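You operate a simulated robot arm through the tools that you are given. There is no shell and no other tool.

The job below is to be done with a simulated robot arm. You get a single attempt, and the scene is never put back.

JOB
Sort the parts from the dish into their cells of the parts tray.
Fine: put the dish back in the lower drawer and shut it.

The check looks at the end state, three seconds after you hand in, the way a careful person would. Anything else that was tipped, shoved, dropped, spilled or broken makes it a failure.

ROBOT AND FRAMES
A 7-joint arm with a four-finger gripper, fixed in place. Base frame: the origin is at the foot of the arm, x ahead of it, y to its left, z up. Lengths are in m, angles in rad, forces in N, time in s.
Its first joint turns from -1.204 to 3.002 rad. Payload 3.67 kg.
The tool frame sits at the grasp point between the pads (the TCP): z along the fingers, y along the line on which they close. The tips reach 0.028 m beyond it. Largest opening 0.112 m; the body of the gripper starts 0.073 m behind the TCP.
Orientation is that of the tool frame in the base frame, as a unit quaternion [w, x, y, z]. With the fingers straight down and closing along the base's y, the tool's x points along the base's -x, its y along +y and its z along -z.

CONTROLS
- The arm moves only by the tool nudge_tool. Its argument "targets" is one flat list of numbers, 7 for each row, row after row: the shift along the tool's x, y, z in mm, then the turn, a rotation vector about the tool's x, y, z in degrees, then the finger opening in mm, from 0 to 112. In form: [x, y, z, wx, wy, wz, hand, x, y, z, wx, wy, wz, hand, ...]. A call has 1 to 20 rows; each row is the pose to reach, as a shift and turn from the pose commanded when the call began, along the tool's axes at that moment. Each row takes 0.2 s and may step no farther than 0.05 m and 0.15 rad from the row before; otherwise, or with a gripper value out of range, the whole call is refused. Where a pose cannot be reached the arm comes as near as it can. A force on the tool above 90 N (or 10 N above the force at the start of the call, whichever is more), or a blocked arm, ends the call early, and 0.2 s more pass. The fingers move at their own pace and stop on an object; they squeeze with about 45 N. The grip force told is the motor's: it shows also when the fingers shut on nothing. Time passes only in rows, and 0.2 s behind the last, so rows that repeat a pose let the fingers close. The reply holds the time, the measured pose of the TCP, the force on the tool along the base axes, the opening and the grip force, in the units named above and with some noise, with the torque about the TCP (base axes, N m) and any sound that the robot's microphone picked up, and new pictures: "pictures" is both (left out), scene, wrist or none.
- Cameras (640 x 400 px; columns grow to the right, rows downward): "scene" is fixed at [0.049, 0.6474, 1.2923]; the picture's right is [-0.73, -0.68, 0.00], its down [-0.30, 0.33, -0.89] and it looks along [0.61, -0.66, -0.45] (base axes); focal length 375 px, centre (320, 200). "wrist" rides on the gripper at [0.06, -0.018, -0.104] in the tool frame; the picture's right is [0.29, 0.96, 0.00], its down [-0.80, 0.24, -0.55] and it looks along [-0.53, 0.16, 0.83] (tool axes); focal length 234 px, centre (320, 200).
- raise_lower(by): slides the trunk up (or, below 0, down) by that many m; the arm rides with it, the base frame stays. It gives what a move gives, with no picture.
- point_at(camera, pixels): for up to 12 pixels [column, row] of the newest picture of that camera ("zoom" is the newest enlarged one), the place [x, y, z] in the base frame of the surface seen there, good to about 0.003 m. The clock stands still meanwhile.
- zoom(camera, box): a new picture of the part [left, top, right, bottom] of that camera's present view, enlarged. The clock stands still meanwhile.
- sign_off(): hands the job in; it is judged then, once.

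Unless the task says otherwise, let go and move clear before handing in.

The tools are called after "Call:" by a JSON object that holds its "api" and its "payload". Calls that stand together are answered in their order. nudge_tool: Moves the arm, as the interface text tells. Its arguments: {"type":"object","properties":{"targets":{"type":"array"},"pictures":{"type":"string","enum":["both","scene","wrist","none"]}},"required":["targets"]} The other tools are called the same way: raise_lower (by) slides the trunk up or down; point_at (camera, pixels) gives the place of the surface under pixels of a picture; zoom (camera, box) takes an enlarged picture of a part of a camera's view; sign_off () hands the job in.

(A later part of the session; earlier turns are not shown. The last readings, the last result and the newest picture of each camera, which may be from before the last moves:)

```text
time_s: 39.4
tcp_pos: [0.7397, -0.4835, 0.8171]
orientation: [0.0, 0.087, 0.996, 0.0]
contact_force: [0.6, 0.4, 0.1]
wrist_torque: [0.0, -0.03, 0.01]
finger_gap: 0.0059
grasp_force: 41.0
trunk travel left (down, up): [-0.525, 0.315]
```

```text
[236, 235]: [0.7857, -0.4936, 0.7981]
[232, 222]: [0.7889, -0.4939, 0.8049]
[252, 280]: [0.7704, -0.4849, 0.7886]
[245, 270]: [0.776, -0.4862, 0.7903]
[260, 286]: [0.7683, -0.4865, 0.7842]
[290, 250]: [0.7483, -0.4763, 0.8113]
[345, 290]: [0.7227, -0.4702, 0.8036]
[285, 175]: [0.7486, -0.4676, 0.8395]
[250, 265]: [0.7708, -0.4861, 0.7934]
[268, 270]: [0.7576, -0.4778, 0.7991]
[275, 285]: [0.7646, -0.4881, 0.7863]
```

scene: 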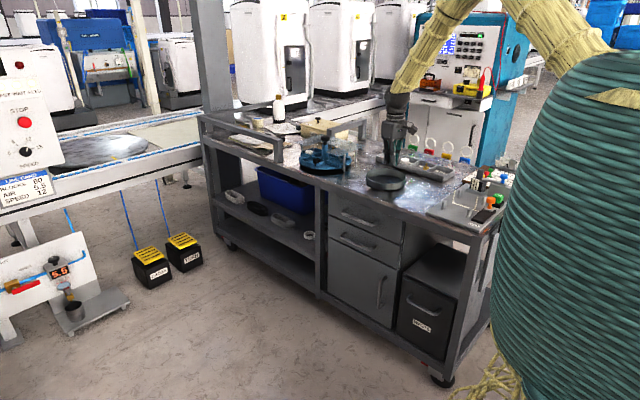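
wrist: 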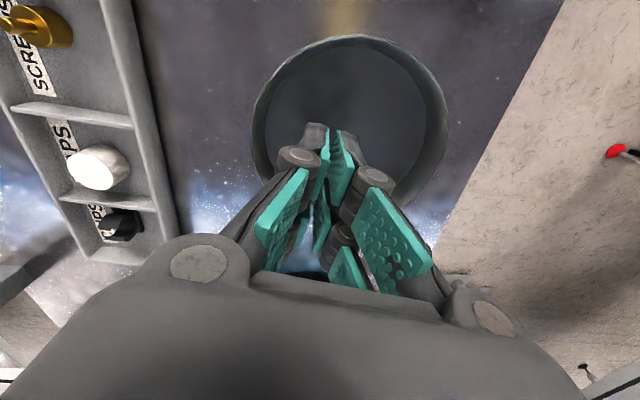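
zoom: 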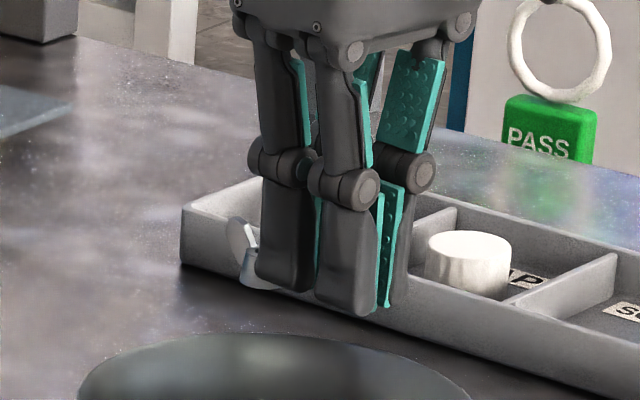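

The nut protrudes to 50 mm from the TCP, too wide for the cell at this grip. The dish is empty now, so I'll set the nut down near the dish centre and re-grip it by the hub.

Call:
{"api": "nudge_tool", "payload": {"targets": [11, 11, 0, 0, 0, 0, 0, 22, 22, 0, 0, 0, 0, 0, 22, 22, 30, 0, 0, 0, 0, 22, 22, 50, 0, 0, 0, 0, 22, 22, 59, 0, 0, 0, 0, 22, 22, 59, 0, 0, 0, 0], "pictures": "wrist"}}

Call:
{"api": "zoom", "payload": {"camera": "scene", "box": [355, 145, 419, 200]}}

```text
time_s: 40.8
tcp_pos: [0.7231, -0.459, 0.7568]
orientation: [0.0, 0.087, 0.996, 0.0]
contact_force: [-0.3, 0.3, -0.1]
wrist_torque: [0.01, 0.0, 0.0]
finger_gap: 0.006
grasp_force: 40.9
trunk travel left (down, up): [-0.525, 0.315]
```

wrist: 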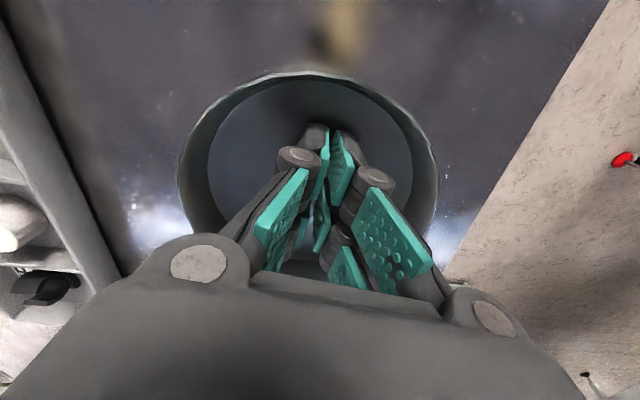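

```text
7.27 times, centred on (387, 172) of scene
```

zoom: 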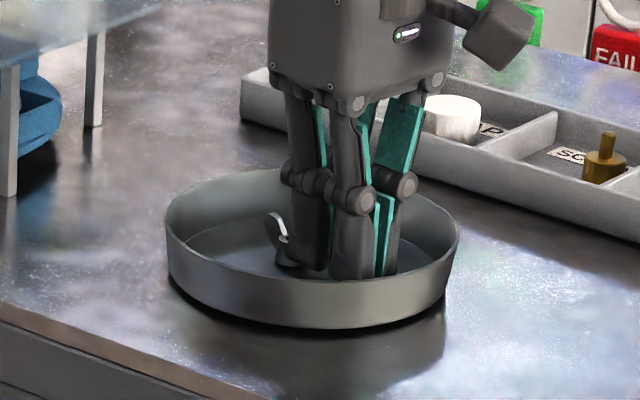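

The nut is ~1 mm above the dish floor. Opening to 26 mm to set it down, then a look.

Call:
{"api": "nudge_tool", "payload": {"targets": [0, 0, 0.5, 0, 0, 0, 8, 0, 0, 0, 0, 0, 0, 26, 0, 0, 0, 0, 0, 0, 26], "pictures": "wrist"}}

Call:
{"api": "zoom", "payload": {"camera": "wrist", "box": [220, 100, 420, 280]}}

```text
time_s: 41.6
tcp_pos: [0.7222, -0.4589, 0.7571]
orientation: [0.0, 0.087, 0.996, 0.0]
contact_force: [-0.3, 0.1, 0.2]
wrist_torque: [0.02, -0.02, 0.04]
finger_gap: 0.026
grasp_force: 0.2
trunk travel left (down, up): [-0.525, 0.315]
```

wrist: 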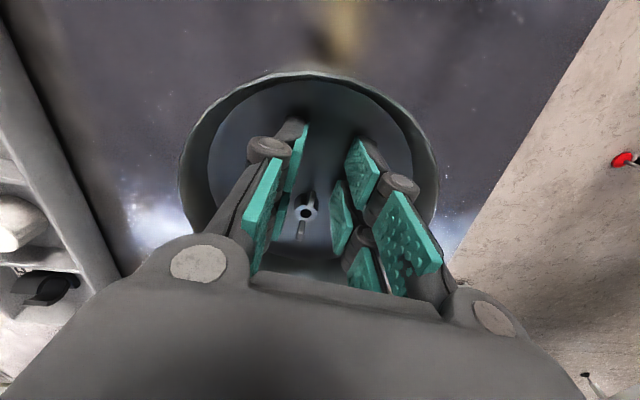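

```text
2.22 times, centred on (320, 190) of wrist
```

zoom: 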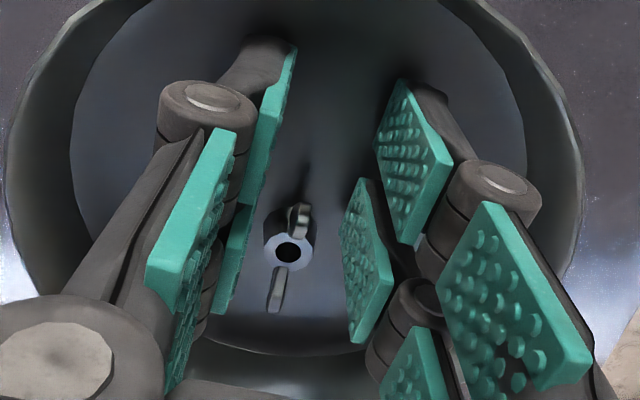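

The nut stands upright with its hub at tool x≈-0.034, aligned with the hand. I'll slide 18 mm along tool -x so the pads are centred on the hub, then close.

Call:
{"api": "nudge_tool", "payload": {"targets": [-9, 0, -0.5, 0, 0, 0, 26, -18, 0, -0.5, 0, 0, 0, 26, -18, 0, -0.5, 0, 0, 0, 26, -18, 0, -0.5, 0, 0, 0, 5, -18, 0, -0.5, 0, 0, 0, 5, -18, 0, -0.5, 0, 0, 0, 5], "pictures": "wrist"}}

Call:
{"api": "zoom", "payload": {"camera": "wrist", "box": [220, 100, 420, 280]}}

Call:
{"api": "zoom", "payload": {"camera": "scene", "box": [355, 145, 419, 200]}}

```text
time_s: 43.0
tcp_pos: [0.7397, -0.463, 0.7593]
orientation: [-0.001, 0.087, 0.996, 0.0]
contact_force: [1.0, 0.0, 0.5]
wrist_torque: [-0.02, -0.02, -0.03]
finger_gap: 0.0159
grasp_force: 45.2
trunk travel left (down, up): [-0.525, 0.315]
```

wrist: 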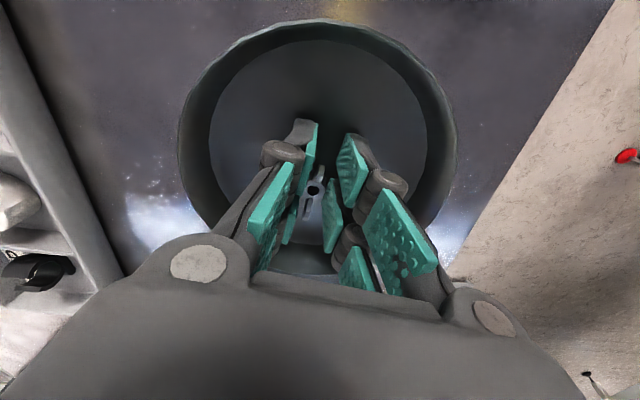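

```text
2.22 times, centred on (320, 190) of wrist
```

zoom: 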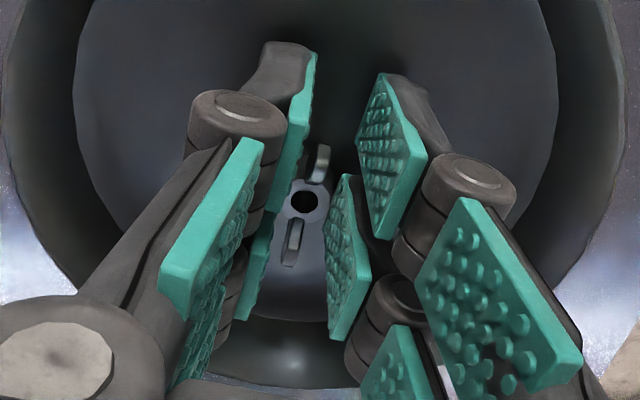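

```text
7.27 times, centred on (387, 172) of scene
```

zoom: 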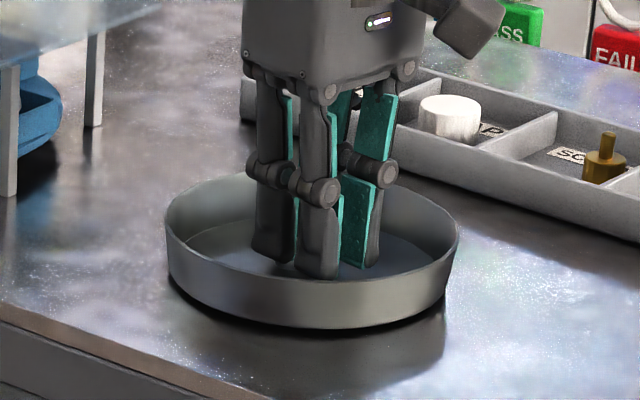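

Hub gripped at 15.9 mm with 45 N. I'll lift 25 mm and verify it is carried.

Call:
{"api": "nudge_tool", "payload": {"targets": [0, 0, -8, 0, 0, 0, 5, 0, 0, -25, 0, 0, 0, 5, 0, 0, -60, 0, 0, 0, 5, 0, 0, -90, 0, 0, 0, 5], "pictures": "wrist"}}

Call:
{"api": "zoom", "payload": {"camera": "wrist", "box": [220, 100, 420, 280]}}

Call:
{"api": "zoom", "payload": {"camera": "scene", "box": [355, 130, 419, 190]}}

```text
time_s: 44.0
tcp_pos: [0.7395, -0.4612, 0.8489]
orientation: [0.0, 0.087, 0.996, 0.0]
contact_force: [0.0, 0.4, -1.3]
wrist_torque: [-0.03, -0.01, 0.0]
finger_gap: 0.0162
grasp_force: 45.1
trunk travel left (down, up): [-0.525, 0.315]
```

wrist: 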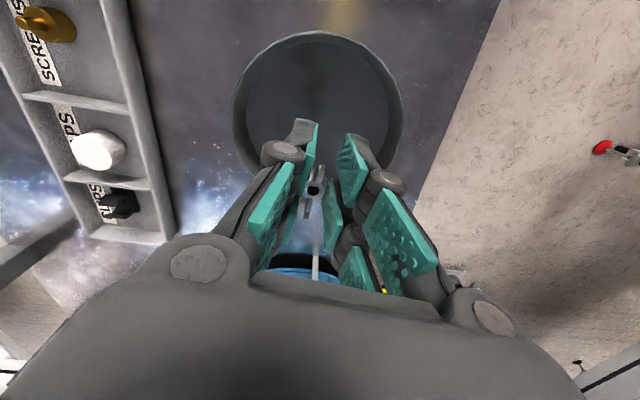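

```text
2.22 times, centred on (320, 190) of wrist
```

zoom: 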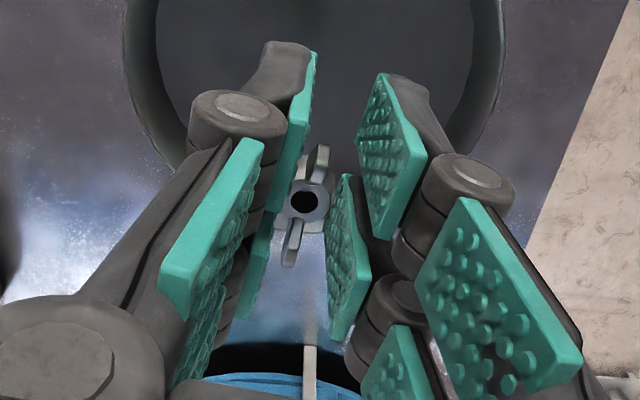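

```text
6.67 times, centred on (387, 160) of scene
```

zoom: 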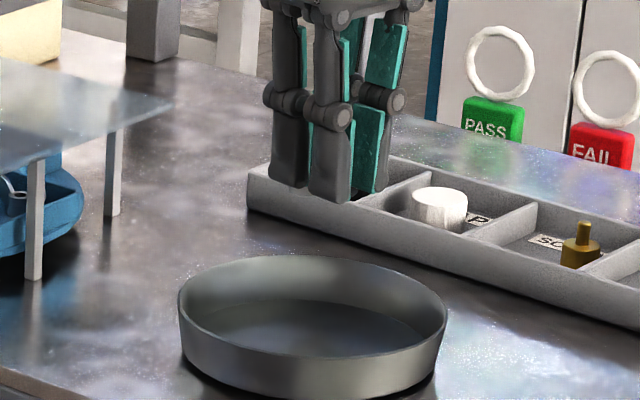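

The nut is firmly carried. Moving to above the NUTS cell at yaw 0 and lowering part way for alignment.

Call:
{"api": "nudge_tool", "payload": {"targets": [13, -38, 0, 0, 0, -1.7, 5, 27, -76, 0, 0, 0, -3.3, 5, 40, -114, 0, 0, 0, -5, 5, 54, -152, 0, 0, 0, -6.7, 5, 67, -190, 0, 0, 0, -8.3, 5, 81, -227, 0, 0, 0, -10, 5, 81, -227, 25, 0, 0, -10, 5, 81, -227, 25, 0, 0, -10, 5], "pictures": "wrist"}}

Call:
{"api": "zoom", "payload": {"camera": "wrist", "box": [220, 60, 440, 260]}}

```text
time_s: 45.8
tcp_pos: [0.6211, -0.6718, 0.8236]
orientation: [0.0, 0.0, 1.0, 0.0]
contact_force: [-0.9, -0.8, 0.5]
wrist_torque: [0.0, 0.0, -0.05]
finger_gap: 0.016
grasp_force: 45.0
trunk travel left (down, up): [-0.525, 0.315]
```

wrist: 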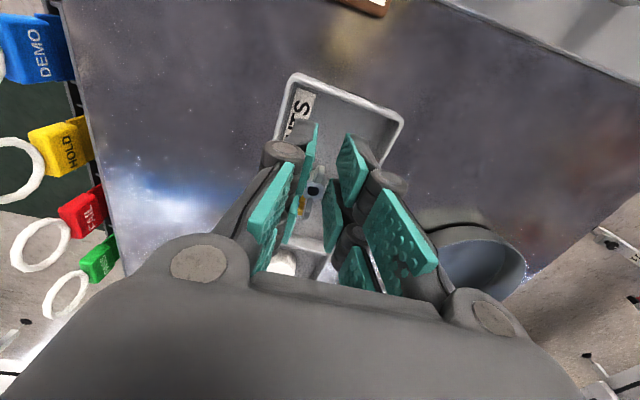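

```text
2.00 times, centred on (330, 160) of wrist
```

zoom: 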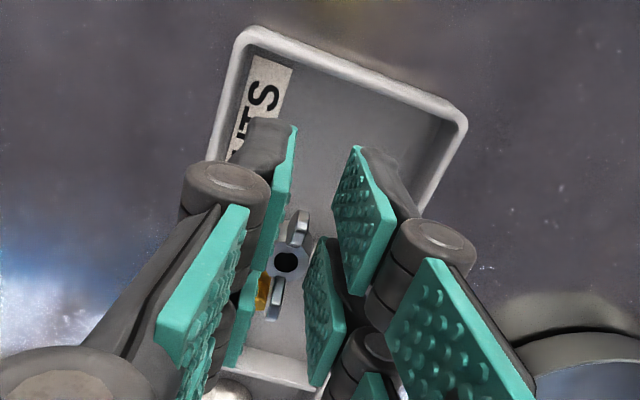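

Call:
{"api": "point_at", "payload": {"camera": "zoom", "pixels": [[270, 38], [350, 75], [440, 115], [330, 75], [440, 180], [240, 70], [290, 362], [270, 360], [300, 100], [420, 130], [262, 292], [320, 385]]}}

```text
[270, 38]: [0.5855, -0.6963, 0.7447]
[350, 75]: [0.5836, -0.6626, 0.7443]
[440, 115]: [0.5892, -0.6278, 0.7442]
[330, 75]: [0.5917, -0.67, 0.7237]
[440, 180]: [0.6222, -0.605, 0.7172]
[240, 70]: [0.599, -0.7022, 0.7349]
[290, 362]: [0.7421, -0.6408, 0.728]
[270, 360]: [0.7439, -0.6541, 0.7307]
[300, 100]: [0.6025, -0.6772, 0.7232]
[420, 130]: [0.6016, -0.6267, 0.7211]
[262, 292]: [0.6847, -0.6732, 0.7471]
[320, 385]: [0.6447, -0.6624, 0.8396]
```

Cell interior is x 0.588–0.660; fingers 0.595–0.647 and nut tip ≈0.655 fit. Lowering 65 mm with a 1 mm shift, then check force.

Call:
{"api": "nudge_tool", "payload": {"targets": [1, 0, 25, 0, 0, 0, 5, 1, 0, 45, 0, 0, 0, 5, 1, 0, 60, 0, 0, 0, 5, 1, 0, 64, 0, 0, 0, 5, 1, 0, 64, 0, 0, 0, 5], "pictures": "wrist"}}

Call:
{"api": "zoom", "payload": {"camera": "scene", "box": [380, 130, 480, 195]}}

```text
time_s: 47.0
tcp_pos: [0.6189, -0.6722, 0.7583]
orientation: [0.0, 0.0, 1.0, 0.0]
contact_force: [-1.5, -0.1, 5.4]
wrist_torque: [0.0, -0.06, 0.02]
finger_gap: 0.0159
grasp_force: 44.9
trunk travel left (down, up): [-0.525, 0.315]
```

wrist: 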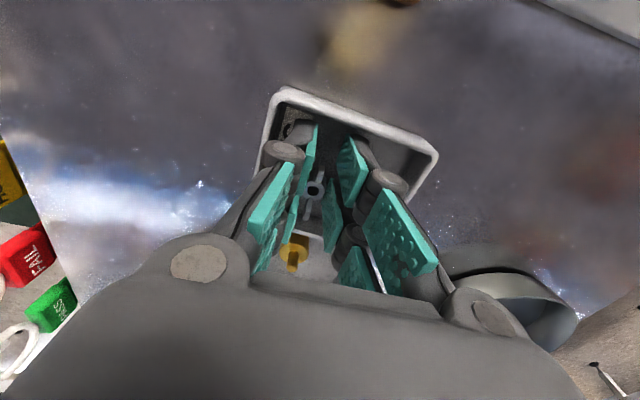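

```text
6.15 times, centred on (430, 162) of scene
```

zoom: 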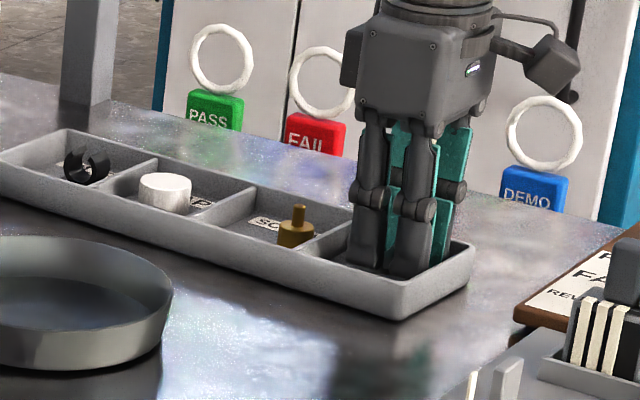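

A gentle 5 N upward contact shows the nut is on the cell floor. Opening to 30 mm and lifting away.

Call:
{"api": "nudge_tool", "payload": {"targets": [0, 0, 0, 0, 0, 0, 30, 0, 0, 0, 0, 0, 0, 30, 0, 0, -20, 0, 0, 0, 30, 0, 0, -60, 0, 0, 0, 30, 0, 0, -95, 0, 0, 0, 30], "pictures": "both"}}

Call:
{"api": "zoom", "payload": {"camera": "scene", "box": [360, 130, 460, 195]}}

```text
time_s: 48.2
tcp_pos: [0.6185, -0.6716, 0.8547]
orientation: [0.0, 0.0, 1.0, -0.001]
contact_force: [-0.6, -0.4, 0.4]
wrist_torque: [-0.03, -0.01, 0.0]
finger_gap: 0.0301
grasp_force: 0.0
trunk travel left (down, up): [-0.525, 0.315]
```

scene: 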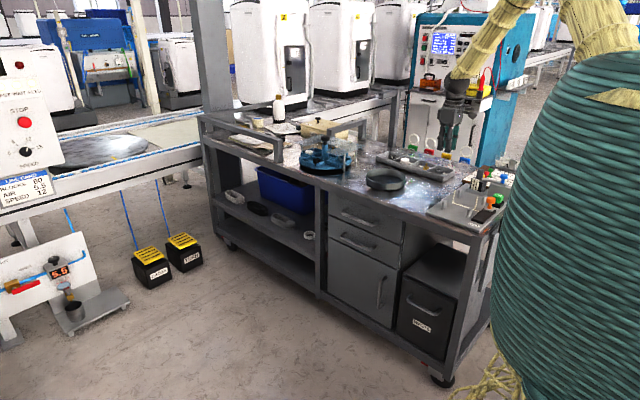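
wrist: 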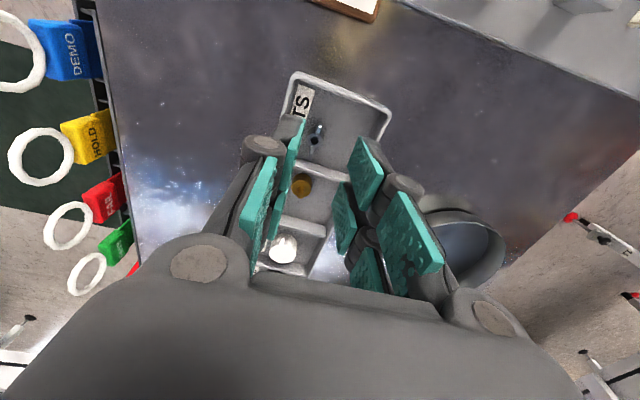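

```text
6.15 times, centred on (410, 162) of scene
```

zoom: 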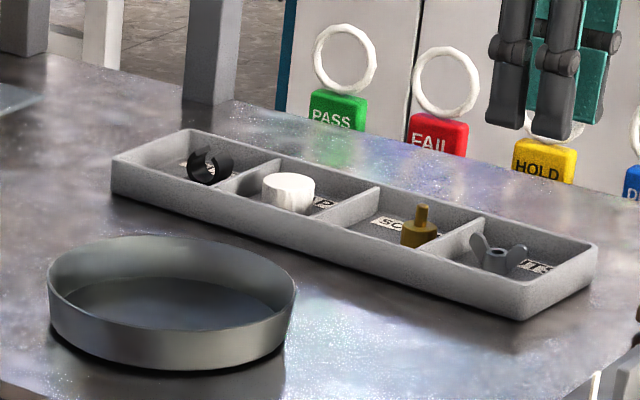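

All four parts are in their cells. Next is the lower drawer; I'll measure its handle and front precisely.

Call:
{"api": "zoom", "payload": {"camera": "scene", "box": [320, 195, 416, 270]}}

Call:
{"api": "point_at", "payload": {"camera": "zoom", "pixels": [[135, 270], [160, 285], [200, 305], [245, 325], [280, 330], [150, 262], [300, 320], [200, 270], [250, 350], [135, 145], [210, 185], [290, 205]]}}

```text
5.33 times, centred on (368, 232) of scene
```

zoom: 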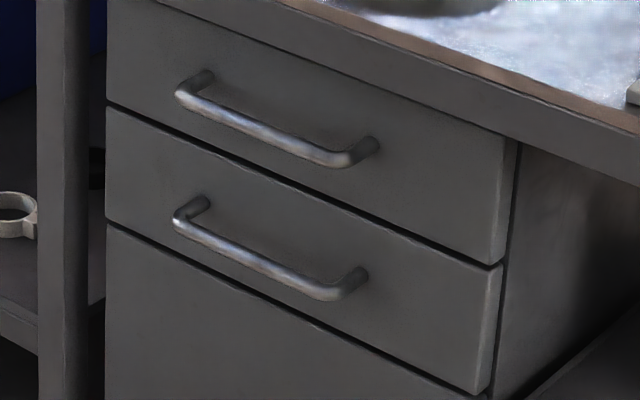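

```text
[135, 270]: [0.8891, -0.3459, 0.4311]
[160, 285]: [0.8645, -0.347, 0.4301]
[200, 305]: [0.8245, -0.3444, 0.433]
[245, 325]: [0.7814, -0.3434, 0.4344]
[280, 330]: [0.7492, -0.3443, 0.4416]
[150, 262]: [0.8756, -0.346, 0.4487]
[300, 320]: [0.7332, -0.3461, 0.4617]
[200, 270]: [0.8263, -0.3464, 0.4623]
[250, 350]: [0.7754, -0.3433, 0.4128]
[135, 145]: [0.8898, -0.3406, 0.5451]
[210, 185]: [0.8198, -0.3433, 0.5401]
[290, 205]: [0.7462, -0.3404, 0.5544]
```

Call:
{"api": "point_at", "payload": {"camera": "zoom", "pixels": [[185, 225], [215, 243], [250, 262], [285, 278], [320, 292], [350, 285], [195, 205], [365, 270], [106, 220], [106, 108], [485, 385], [500, 265]]}}

Call:
{"api": "point_at", "payload": {"camera": "zoom", "pixels": [[185, 100], [250, 130], [330, 160], [200, 75], [370, 140], [300, 190], [250, 240], [250, 200], [510, 150], [300, 300], [300, 30], [450, 100]]}}

```text
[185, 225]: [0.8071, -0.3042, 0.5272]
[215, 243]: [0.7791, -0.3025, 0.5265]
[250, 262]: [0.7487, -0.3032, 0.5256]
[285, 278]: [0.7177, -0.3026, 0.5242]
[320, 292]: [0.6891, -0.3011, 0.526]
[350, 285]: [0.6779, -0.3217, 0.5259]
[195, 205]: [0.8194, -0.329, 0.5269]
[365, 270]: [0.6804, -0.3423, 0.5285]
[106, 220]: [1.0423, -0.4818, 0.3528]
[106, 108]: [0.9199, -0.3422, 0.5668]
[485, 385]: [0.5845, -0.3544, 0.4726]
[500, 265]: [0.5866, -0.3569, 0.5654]
```

```text
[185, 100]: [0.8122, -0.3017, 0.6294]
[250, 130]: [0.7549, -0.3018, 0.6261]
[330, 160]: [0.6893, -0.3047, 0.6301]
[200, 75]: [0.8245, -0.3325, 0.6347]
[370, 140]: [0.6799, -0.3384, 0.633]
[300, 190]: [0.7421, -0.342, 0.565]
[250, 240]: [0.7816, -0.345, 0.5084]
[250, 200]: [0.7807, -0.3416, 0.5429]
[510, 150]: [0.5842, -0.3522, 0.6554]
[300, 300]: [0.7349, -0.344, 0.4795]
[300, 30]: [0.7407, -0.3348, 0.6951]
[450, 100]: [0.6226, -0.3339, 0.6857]
```

The lower handle bar runs x 0.69–0.81 at y≈-0.307, z≈0.526, the front face at y≈-0.344, and the upper handle 0.10 m above. I'll bring the hand out in front of the bench first.

Call:
{"api": "nudge_tool", "payload": {"targets": [-11, 39, -2, 0, 0, 0, 30, -22, 79, -4, 0, 0, 0, 30, -33, 118, -6, 0, 0, 0, 30, -44, 157, -8, 0, 0, 0, 30, -55, 197, -10, 0, 0, 0, 30, -66, 236, -12, 0, 0, 0, 30, -77, 275, -14, 0, 0, 0, 30, -88, 315, -15, 0, 0, 0, 30, -99, 354, -15, 0, 0, 0, 30, -110, 393, -15, 0, 0, 0, 30, -121, 432, -15, 0, 0, 0, 30, -132, 472, -15, 0, 0, 0, 30], "pictures": "none"}}

```text
time_s: 50.8
tcp_pos: [0.7522, -0.1992, 0.8691]
orientation: [0.0, 0.001, 1.0, -0.001]
contact_force: [0.6, 1.2, 0.1]
wrist_torque: [-0.04, 0.0, -0.03]
finger_gap: 0.0297
grasp_force: 0.1
trunk travel left (down, up): [-0.525, 0.315]
```

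In front of the bench at (0.752,-0.199,0.869). Now I'll pitch the tool to horizontal, pointing toward the drawers (-y), in small steps.

Call:
{"api": "nudge_tool", "payload": {"targets": [0, 0, 0, 8.2, 0, 0, 30, 0, 0, 0, 16.4, 0, 0, 30, 0, 0, 0, 24.6, 0, 0, 30, 0, 0, 0, 32.8, 0, 0, 30, 0, 0, 0, 41, 0, 0, 30, 0, 0, 0, 49.1, 0, 0, 30, 0, 0, 0, 57.3, 0, 0, 30, 0, 0, 0, 65.5, 0, 0, 30, 0, 0, 0, 73.7, 0, 0, 30, 0, 0, 0, 81.9, 0, 0, 30, 0, 0, 0, 90, 0, 0, 30, 0, 0, 0, 90, 0, 0, 30], "pictures": "both"}}

```text
time_s: 53.4
tcp_pos: [0.7513, -0.1982, 0.8698]
orientation: [0.0, 0.001, -0.706, 0.708]
contact_force: [-0.2, 1.1, -0.3]
wrist_torque: [0.01, -0.01, 0.01]
finger_gap: 0.0301
grasp_force: 0.1
trunk travel left (down, up): [-0.525, 0.315]
```

scene: 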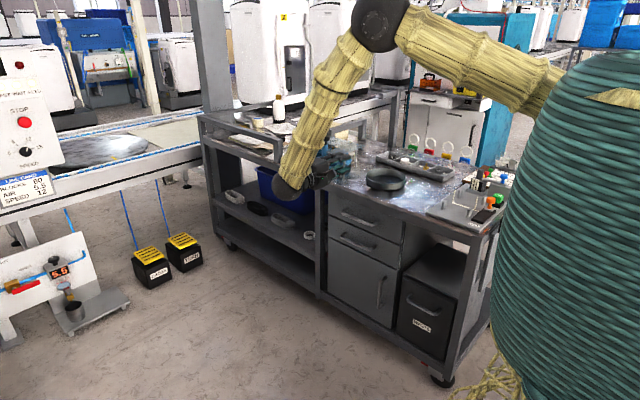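
wrist: 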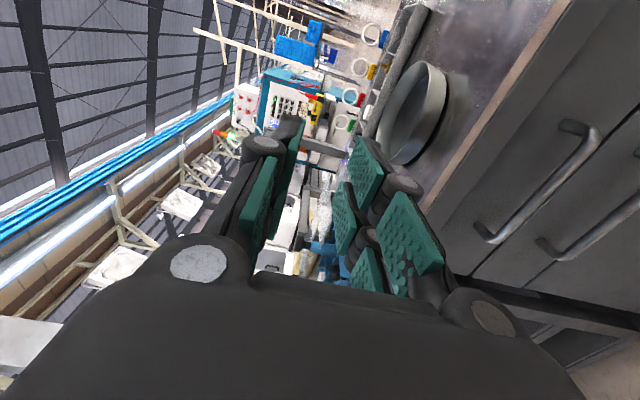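

The tool is horizontal facing the drawers, clear in y (tips at -0.226). I'll lower with the trunk in steps, checking the view.

Call:
{"api": "raise_lower", "payload": {"by": -0.2}}

Call:
{"api": "zoom", "payload": {"camera": "scene", "box": [240, 0, 480, 320]}}

```text
time_s: 55.6
tcp_pos: [0.7523, -0.2, 0.6692]
orientation: [0.0, 0.0, -0.707, 0.707]
contact_force: [-0.6, 0.3, 0.5]
wrist_torque: [-0.02, 0.04, 0.02]
finger_gap: 0.0301
grasp_force: 0.0
trunk travel left (down, up): [-0.325, 0.515]
```

```text
1.25 times, centred on (360, 160) of scene
```

zoom: 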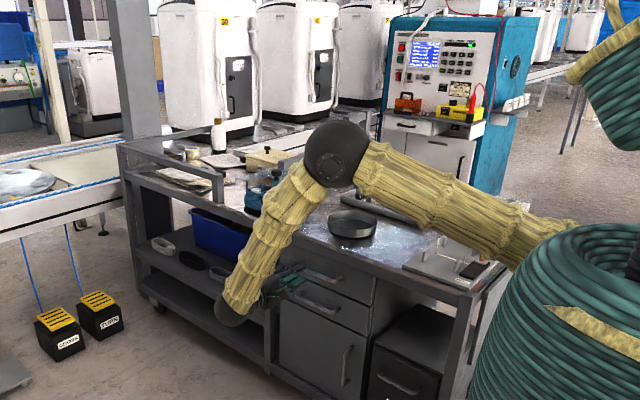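

The arm is clear so far; I'll check the elbow's location relative to the bench before lowering further.

Call:
{"api": "point_at", "payload": {"camera": "zoom", "pixels": [[335, 155], [330, 185], [305, 165], [355, 130], [450, 200], [520, 230], [270, 220], [235, 315], [290, 280]]}}

```text
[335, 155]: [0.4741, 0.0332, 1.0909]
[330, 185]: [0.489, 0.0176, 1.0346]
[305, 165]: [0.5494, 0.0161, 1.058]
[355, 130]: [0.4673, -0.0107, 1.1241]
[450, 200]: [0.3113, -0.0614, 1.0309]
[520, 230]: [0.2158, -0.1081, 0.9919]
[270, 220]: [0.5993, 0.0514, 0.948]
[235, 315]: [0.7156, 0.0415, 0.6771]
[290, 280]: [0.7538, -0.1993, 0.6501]
```

The elbow and forearm are all near y≈0, well in front of the bench. Lowering another 0.143 m to handle height.

Call:
{"api": "raise_lower", "payload": {"by": -0.143}}

Call:
{"api": "nudge_tool", "payload": {"targets": [0, 0, 0, 0, 0, 0, 40], "pictures": "both"}}

Call:
{"api": "zoom", "payload": {"camera": "wrist", "box": [220, 60, 440, 260]}}

Call:
{"api": "zoom", "payload": {"camera": "scene", "box": [300, 180, 420, 280]}}

```text
time_s: 57.3
tcp_pos: [0.7523, -0.2004, 0.5268]
orientation: [0.001, 0.0, 0.707, -0.707]
contact_force: [-1.7, -0.1, -0.3]
wrist_torque: [0.0, -0.04, 0.01]
finger_gap: 0.0301
grasp_force: 0.1
trunk travel left (down, up): [-0.182, 0.658]
```

```text
time_s: 57.7
tcp_pos: [0.752, -0.1993, 0.5256]
orientation: [0.001, 0.0, -0.707, 0.707]
contact_force: [0.4, 0.7, -0.9]
wrist_torque: [0.02, 0.03, -0.01]
finger_gap: 0.0399
grasp_force: 0.1
trunk travel left (down, up): [-0.182, 0.658]
```

scene: 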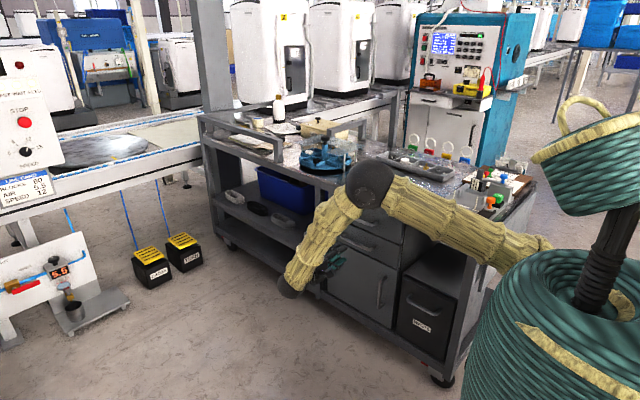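
wrist: 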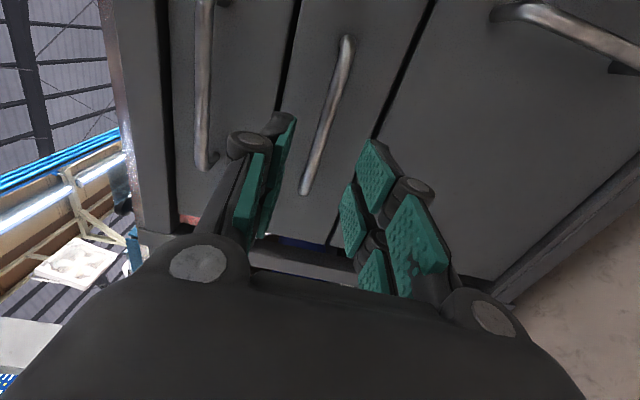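

```text
2.00 times, centred on (330, 160) of wrist
```

zoom: 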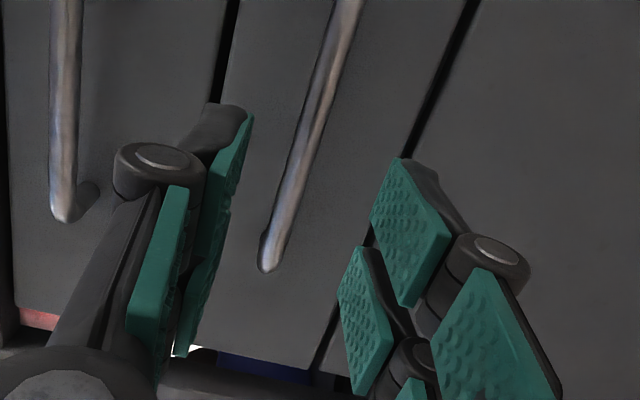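

```text
4.00 times, centred on (360, 230) of scene
```

zoom: 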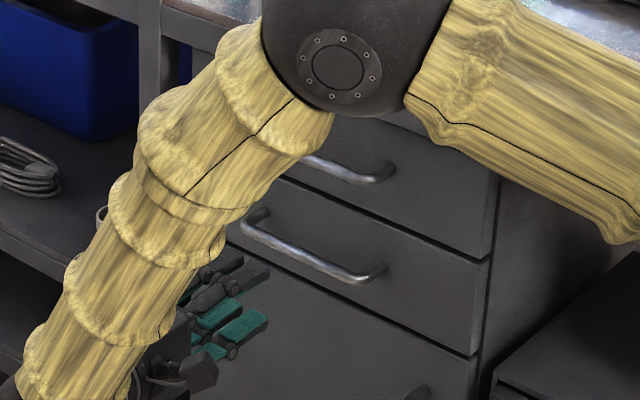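

The handle bar lies within 3 mm of the tool axis height. I'll advance 102 mm so the fingers straddle the bar, shifted 2.5 mm down.

Call:
{"api": "nudge_tool", "payload": {"targets": [0, 2.5, 34, 0, 0, 0, 40, 0, 2.5, 68, 0, 0, 0, 40, 0, 2.5, 90, 0, 0, 0, 40, 0, 2.5, 102, 0, 0, 0, 40, 0, 2.5, 102, 0, 0, 0, 40], "pictures": "wrist"}}

Call:
{"api": "zoom", "payload": {"camera": "wrist", "box": [220, 60, 440, 260]}}

```text
time_s: 58.9
tcp_pos: [0.7518, -0.3012, 0.5243]
orientation: [0.0, 0.0, -0.707, 0.708]
contact_force: [0.6, -0.1, -0.5]
wrist_torque: [-0.01, -0.01, 0.0]
finger_gap: 0.0399
grasp_force: 0.0
trunk travel left (down, up): [-0.182, 0.658]
```

wrist: 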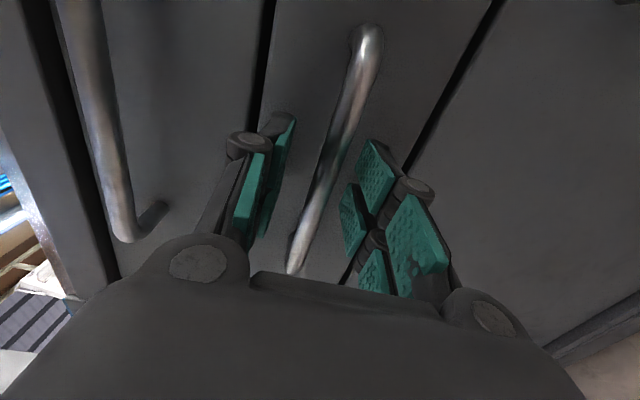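

```text
2.00 times, centred on (330, 160) of wrist
```

zoom: 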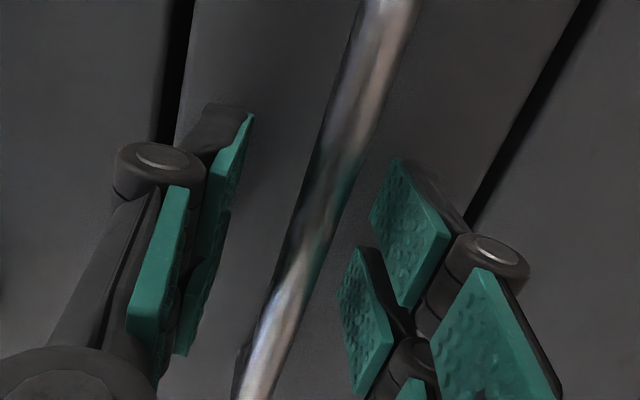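

The bar is nicely between the pads. Closing on it.

Call:
{"api": "nudge_tool", "payload": {"targets": [0, 0, 0, 0, 0, 0, 5, 0, 0, 0, 0, 0, 0, 5, 0, 0, 0, 0, 0, 0, 5], "pictures": "wrist"}}

```text
time_s: 59.7
tcp_pos: [0.752, -0.3018, 0.5235]
orientation: [-0.001, -0.001, 0.707, -0.707]
contact_force: [-2.0, -0.1, -7.7]
wrist_torque: [0.05, -0.27, 0.41]
finger_gap: 0.0111
grasp_force: 45.4
trunk travel left (down, up): [-0.182, 0.658]
```

wrist: 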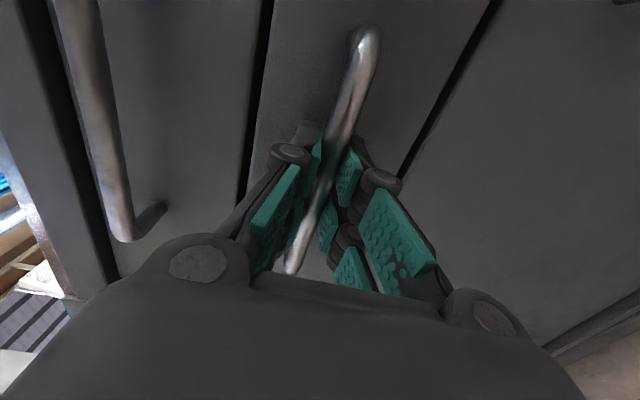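

The handle is gripped (11 mm, 45 N). Pulling straight out 100 mm gently.

Call:
{"api": "nudge_tool", "payload": {"targets": [0, 0, -10, 0, 0, 0, 5, 0, 0, -25, 0, 0, 0, 5, 0, 0, -40, 0, 0, 0, 5, 0, 0, -55, 0, 0, 0, 5, 0, 0, -70, 0, 0, 0, 5, 0, 0, -85, 0, 0, 0, 5, 0, 0, -100, 0, 0, 0, 5, 0, 0, -100, 0, 0, 0, 5], "pictures": "both"}}

Call:
{"api": "zoom", "payload": {"camera": "scene", "box": [280, 160, 440, 280]}}

```text
time_s: 61.5
tcp_pos: [0.7522, -0.2007, 0.523]
orientation: [0.0, -0.001, 0.707, -0.707]
contact_force: [-3.6, 0.3, -11.6]
wrist_torque: [0.05, -0.2, -0.41]
finger_gap: 0.0109
grasp_force: 45.5
trunk travel left (down, up): [-0.182, 0.658]
```

scene: 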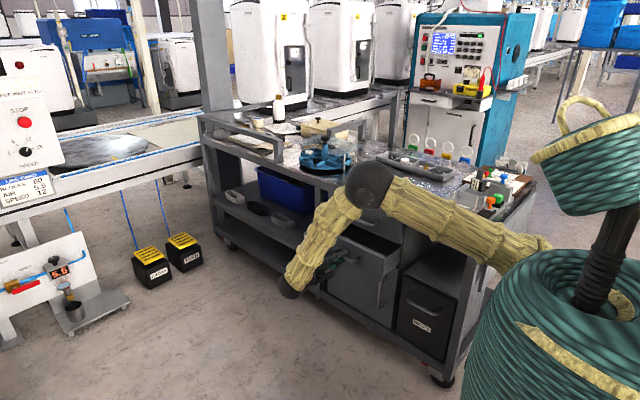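
wrist: 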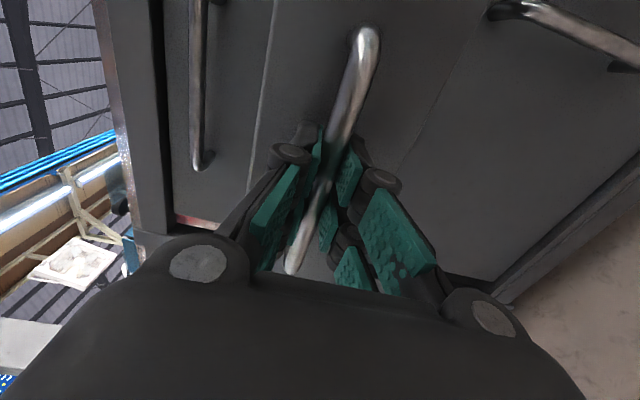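

```text
3.33 times, centred on (360, 220) of scene
```

zoom: 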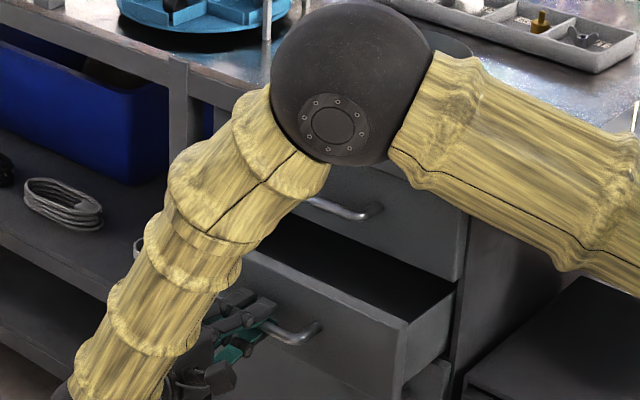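

The drawer came out 100 mm smoothly and looks empty. Pulling another 120 mm.

Call:
{"api": "nudge_tool", "payload": {"targets": [0, 0, -15, 0, 0, 0, 5, 0, 0, -30, 0, 0, 0, 5, 0, 0, -45, 0, 0, 0, 5, 0, 0, -60, 0, 0, 0, 5, 0, 0, -75, 0, 0, 0, 5, 0, 0, -90, 0, 0, 0, 5, 0, 0, -105, 0, 0, 0, 5, 0, 0, -120, 0, 0, 0, 5, 0, 0, -120, 0, 0, 0, 5], "pictures": "both"}}

Call:
{"api": "zoom", "payload": {"camera": "scene", "box": [280, 160, 440, 280]}}

```text
time_s: 63.5
tcp_pos: [0.7527, -0.081, 0.5238]
orientation: [-0.001, 0.001, 0.707, -0.707]
contact_force: [-7.5, -0.4, -8.5]
wrist_torque: [0.03, -0.16, -0.25]
finger_gap: 0.011
grasp_force: 44.8
trunk travel left (down, up): [-0.182, 0.658]
```

scene: 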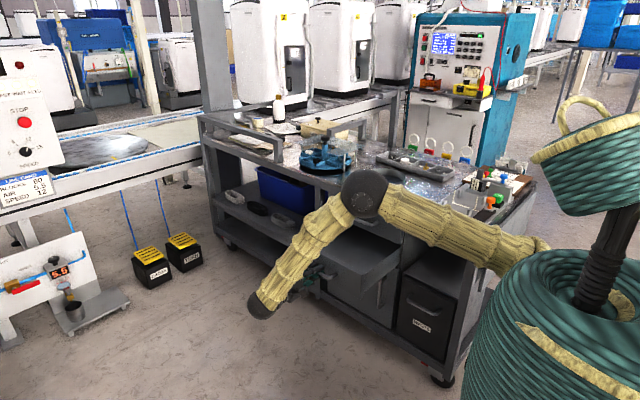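
wrist: 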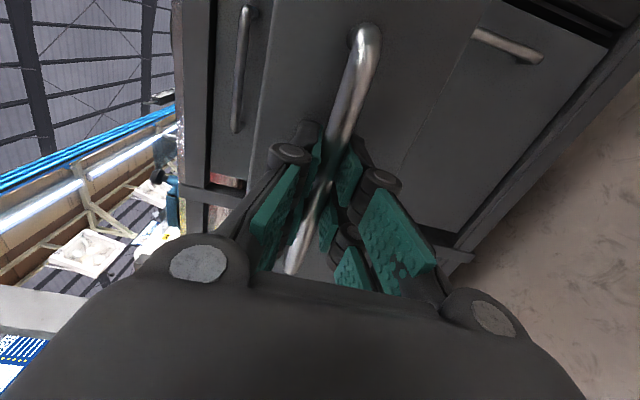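

```text
3.33 times, centred on (360, 220) of scene
```

zoom: 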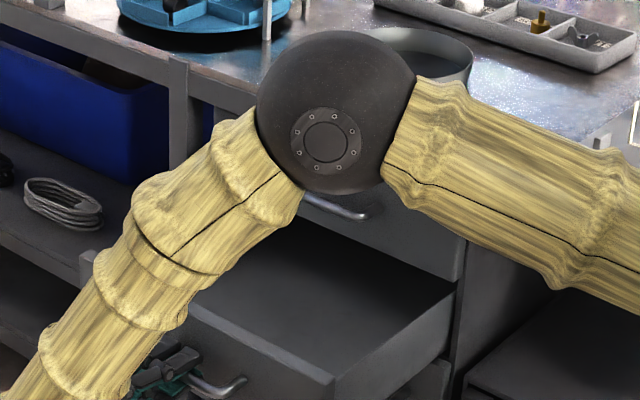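

Open 220 mm with low pull force. I'll ease it out another 50 mm in small steps to give room for the dish and the hand.

Call:
{"api": "nudge_tool", "payload": {"targets": [0, 0, -10, 0, 0, 0, 5, 0, 0, -20, 0, 0, 0, 5, 0, 0, -30, 0, 0, 0, 5, 0, 0, -40, 0, 0, 0, 5, 0, 0, -50, 0, 0, 0, 5, 0, 0, -50, 0, 0, 0, 5], "pictures": "scene"}}

Call:
{"api": "zoom", "payload": {"camera": "scene", "box": [280, 160, 440, 280]}}

```text
time_s: 64.9
tcp_pos: [0.7523, -0.0319, 0.5235]
orientation: [0.0, 0.0, 0.708, -0.707]
contact_force: [-0.6, 0.9, -14.4]
wrist_torque: [0.09, -0.29, -0.63]
finger_gap: 0.0107
grasp_force: 45.5
trunk travel left (down, up): [-0.182, 0.658]
```

scene: 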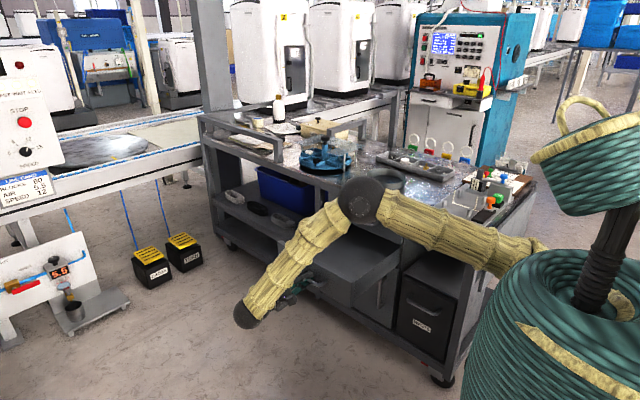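

```text
3.33 times, centred on (360, 220) of scene
```

zoom: 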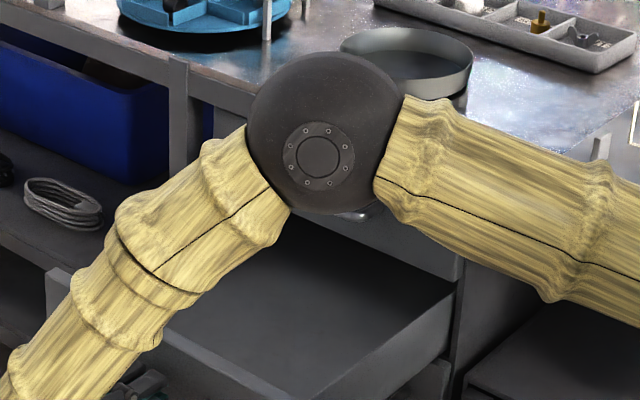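

The drawer is out 270 mm. I'll release the handle, back off 70 mm, then raise the trunk.

Call:
{"api": "nudge_tool", "payload": {"targets": [0, 0, 0, 0, 0, 0, 40, 0, 0, 0, 0, 0, 0, 40, 0, 0, -25, 0, 0, 0, 40, 0, 0, -50, 0, 0, 0, 40, 0, 0, -70, 0, 0, 0, 40], "pictures": "wrist"}}

Call:
{"api": "raise_lower", "payload": {"by": 0.343}}

Call:
{"api": "zoom", "payload": {"camera": "scene", "box": [270, 140, 430, 280]}}

```text
time_s: 66.1
tcp_pos: [0.7515, -0.0066, 0.5243]
orientation: [0.0, 0.0, 0.708, -0.706]
contact_force: [0.1, 0.0, 0.5]
wrist_torque: [0.02, -0.01, 0.0]
finger_gap: 0.0398
grasp_force: 0.0
out of reach, approached as far as the arm can: row 4, 5
trunk travel left (down, up): [-0.182, 0.658]
```

wrist: 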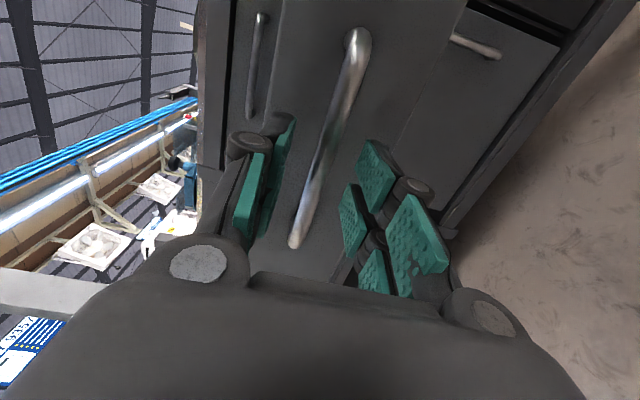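

```text
time_s: 69.4
tcp_pos: [0.7526, -0.0065, 0.8661]
orientation: [0.0, 0.0, 0.708, -0.706]
contact_force: [-0.1, -0.2, -0.3]
wrist_torque: [0.01, 0.01, -0.04]
finger_gap: 0.0399
grasp_force: 0.0
trunk travel left (down, up): [-0.525, 0.315]
```

```text
2.86 times, centred on (350, 210) of scene
```

zoom: 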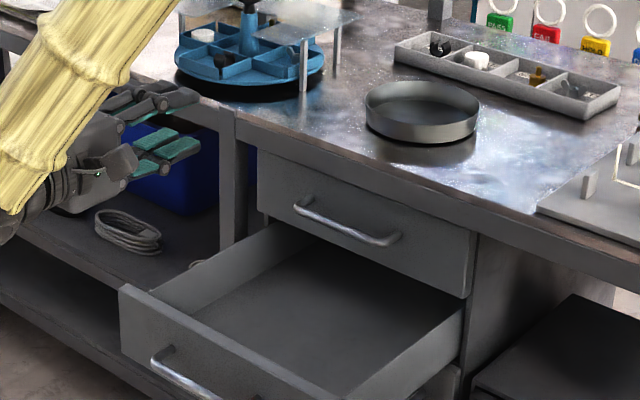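

The drawer is open and empty; the arm hit its reach limit backing off (y=-0.007) but came up clean. I'll measure the drawer interior and the dish.

Call:
{"api": "point_at", "payload": {"camera": "zoom", "pixels": [[120, 290], [150, 290], [310, 230], [345, 395], [460, 300], [300, 320], [400, 290], [320, 260], [210, 370], [170, 360], [250, 350], [380, 340]]}}

Call:
{"api": "point_at", "payload": {"camera": "zoom", "pixels": [[366, 100], [420, 82], [478, 100], [425, 120], [420, 140], [380, 85], [465, 85], [385, 118], [465, 118], [420, 105], [345, 230], [440, 320]]}}

```text
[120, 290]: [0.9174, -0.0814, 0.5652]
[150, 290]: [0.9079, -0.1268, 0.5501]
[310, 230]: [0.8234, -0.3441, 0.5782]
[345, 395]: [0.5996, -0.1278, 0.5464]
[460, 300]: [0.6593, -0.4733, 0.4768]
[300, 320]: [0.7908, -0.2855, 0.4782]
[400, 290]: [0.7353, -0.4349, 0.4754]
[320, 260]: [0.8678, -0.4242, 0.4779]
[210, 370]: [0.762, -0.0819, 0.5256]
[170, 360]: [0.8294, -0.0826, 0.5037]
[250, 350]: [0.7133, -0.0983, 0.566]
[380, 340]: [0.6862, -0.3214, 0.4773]
```

```text
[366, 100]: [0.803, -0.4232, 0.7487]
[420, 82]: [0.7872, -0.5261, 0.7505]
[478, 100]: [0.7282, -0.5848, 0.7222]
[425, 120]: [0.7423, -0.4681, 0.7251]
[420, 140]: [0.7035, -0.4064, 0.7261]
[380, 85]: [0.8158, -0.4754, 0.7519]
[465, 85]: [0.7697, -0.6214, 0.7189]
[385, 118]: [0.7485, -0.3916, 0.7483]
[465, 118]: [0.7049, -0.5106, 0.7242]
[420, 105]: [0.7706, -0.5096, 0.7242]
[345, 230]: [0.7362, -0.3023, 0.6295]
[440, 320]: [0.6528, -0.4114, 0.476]
```

Drawer floor is z≈0.477, inner front face y≈-0.098, side walls x≈0.605/0.90 – plenty of room. I'll pitch the tool back to pointing down while moving toward the bench.

Call:
{"api": "nudge_tool", "payload": {"targets": [0, 0, 10, -8.2, 0, 0, 40, 0, 0, 20, -16.4, 0, 0, 40, 0, 0, 30, -24.6, 0, 0, 40, 0, 0, 40, -32.8, 0, 0, 40, 0, 0, 50, -41, 0, 0, 40, 0, 0, 60, -49.1, 0, 0, 40, 0, 0, 70, -57.3, 0, 0, 40, 0, 0, 80, -65.5, 0, 0, 40, 0, 0, 90, -73.7, 0, 0, 40, 0, 0, 100, -81.9, 0, 0, 40, 0, 0, 110, -90, 0, 0, 40, 0, 0, 110, -90, 0, 0, 40], "pictures": "none"}}

```text
time_s: 72.0
tcp_pos: [0.7518, -0.1163, 0.8672]
orientation: [0.0, -0.002, 1.0, 0.002]
contact_force: [-0.9, 0.7, 0.2]
wrist_torque: [-0.05, 0.05, 0.0]
finger_gap: 0.0399
grasp_force: 0.1
trunk travel left (down, up): [-0.525, 0.315]
```

Tool is pointing down at (0.752,-0.116,0.867). Moving over the dish's front rim for an aligned view.

Call:
{"api": "nudge_tool", "payload": {"targets": [2, -45, 0, 0, 0, 0, 40, 4, -90, 0, 0, 0, 0, 40, 6, -136, 5, 0, 0, 0, 40, 8, -182, 15, 0, 0, 0, 40, 10, -227, 25, 0, 0, 0, 40, 10, -270, 35, 0, 0, 0, 40, 10, -270, 35, 0, 0, 0, 40], "pictures": "wrist"}}

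Call:
{"api": "zoom", "payload": {"camera": "wrist", "box": [160, 60, 440, 240]}}

```text
time_s: 73.6
tcp_pos: [0.7424, -0.3864, 0.8312]
orientation: [0.0, -0.001, 1.0, 0.001]
contact_force: [-0.4, -1.1, 0.2]
wrist_torque: [0.01, -0.02, 0.01]
finger_gap: 0.04
grasp_force: 0.1
trunk travel left (down, up): [-0.525, 0.315]
```

wrist: 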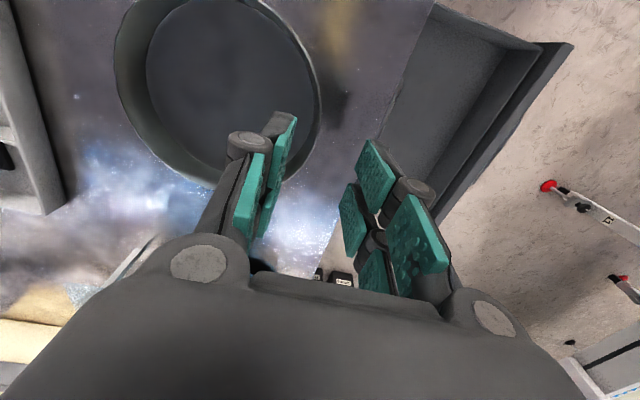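

```text
2.22 times, centred on (300, 150) of wrist
```

zoom: 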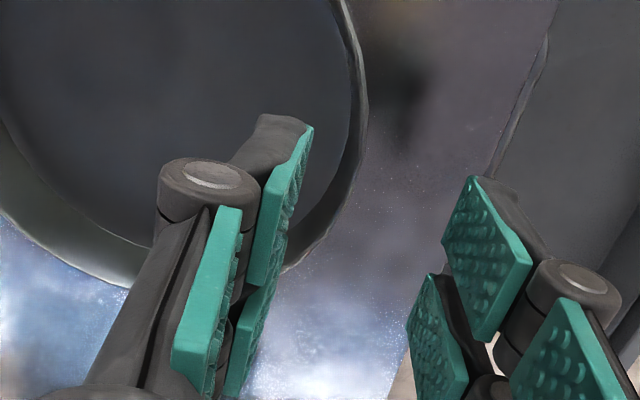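

I can see the dish's front rim curving at zoom (362,100). I'll measure rim points to find the gripping spot.

Call:
{"api": "point_at", "payload": {"camera": "zoom", "pixels": [[345, 8], [358, 60], [364, 110], [355, 165], [335, 215], [288, 272], [125, 285], [60, 265], [0, 215], [353, 110], [310, 160], [250, 100]]}}

Call:
{"api": "point_at", "payload": {"camera": "wrist", "pixels": [[300, 40], [318, 80], [320, 110], [305, 160], [250, 5], [120, 60], [117, 90], [135, 135], [175, 170], [330, 120], [400, 100], [430, 30]]}}

```text
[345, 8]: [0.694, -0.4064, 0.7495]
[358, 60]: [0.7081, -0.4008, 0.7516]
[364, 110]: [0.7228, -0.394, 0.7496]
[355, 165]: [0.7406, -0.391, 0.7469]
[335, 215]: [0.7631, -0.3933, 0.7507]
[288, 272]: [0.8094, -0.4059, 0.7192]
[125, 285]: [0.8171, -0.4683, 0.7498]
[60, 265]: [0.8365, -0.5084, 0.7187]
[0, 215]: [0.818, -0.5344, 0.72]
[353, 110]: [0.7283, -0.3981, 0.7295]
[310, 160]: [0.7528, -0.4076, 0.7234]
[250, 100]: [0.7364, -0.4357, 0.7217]
```

```text
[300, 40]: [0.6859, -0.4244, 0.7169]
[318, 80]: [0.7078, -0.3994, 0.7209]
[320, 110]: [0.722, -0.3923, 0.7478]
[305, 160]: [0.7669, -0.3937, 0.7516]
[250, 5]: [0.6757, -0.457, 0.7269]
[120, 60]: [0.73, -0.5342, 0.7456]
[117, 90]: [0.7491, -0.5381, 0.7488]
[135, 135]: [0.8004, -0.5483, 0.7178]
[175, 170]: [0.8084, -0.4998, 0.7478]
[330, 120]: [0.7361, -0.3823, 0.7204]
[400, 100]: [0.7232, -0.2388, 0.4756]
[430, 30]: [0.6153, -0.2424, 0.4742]
```

Rim crest is at about (0.745,-0.391). I'll centre on the wall (TCP y≈-0.395), opening 26 mm, and lower to just above the rim to check.

Call:
{"api": "nudge_tool", "payload": {"targets": [-3, -8.5, 15, 0, 0, 0, 26, -3, -8.5, 35, 0, 0, 0, 26, -3, -8.5, 42, 0, 0, 0, 26, -3, -8.5, 42, 0, 0, 0, 26], "pictures": "wrist"}}

Call:
{"api": "zoom", "payload": {"camera": "wrist", "box": [220, 60, 420, 240]}}

```text
time_s: 74.6
tcp_pos: [0.7451, -0.3956, 0.7888]
orientation: [0.0, -0.001, 1.0, 0.003]
contact_force: [0.2, 0.1, 0.4]
wrist_torque: [0.03, -0.01, 0.03]
finger_gap: 0.026
grasp_force: 0.0
trunk travel left (down, up): [-0.525, 0.315]
```

wrist: 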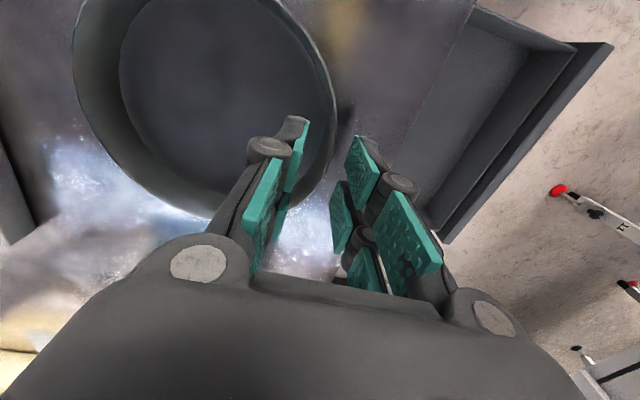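

```text
2.22 times, centred on (320, 150) of wrist
```

zoom: 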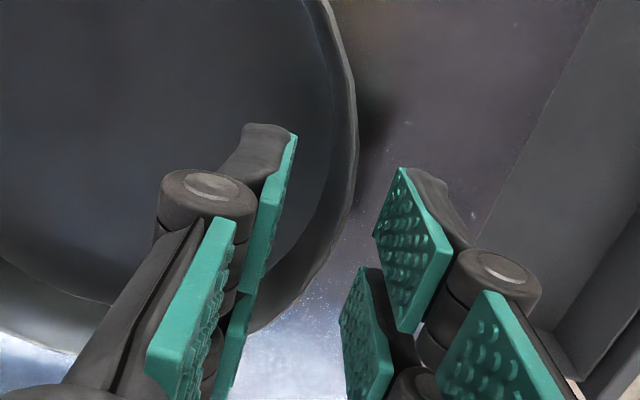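

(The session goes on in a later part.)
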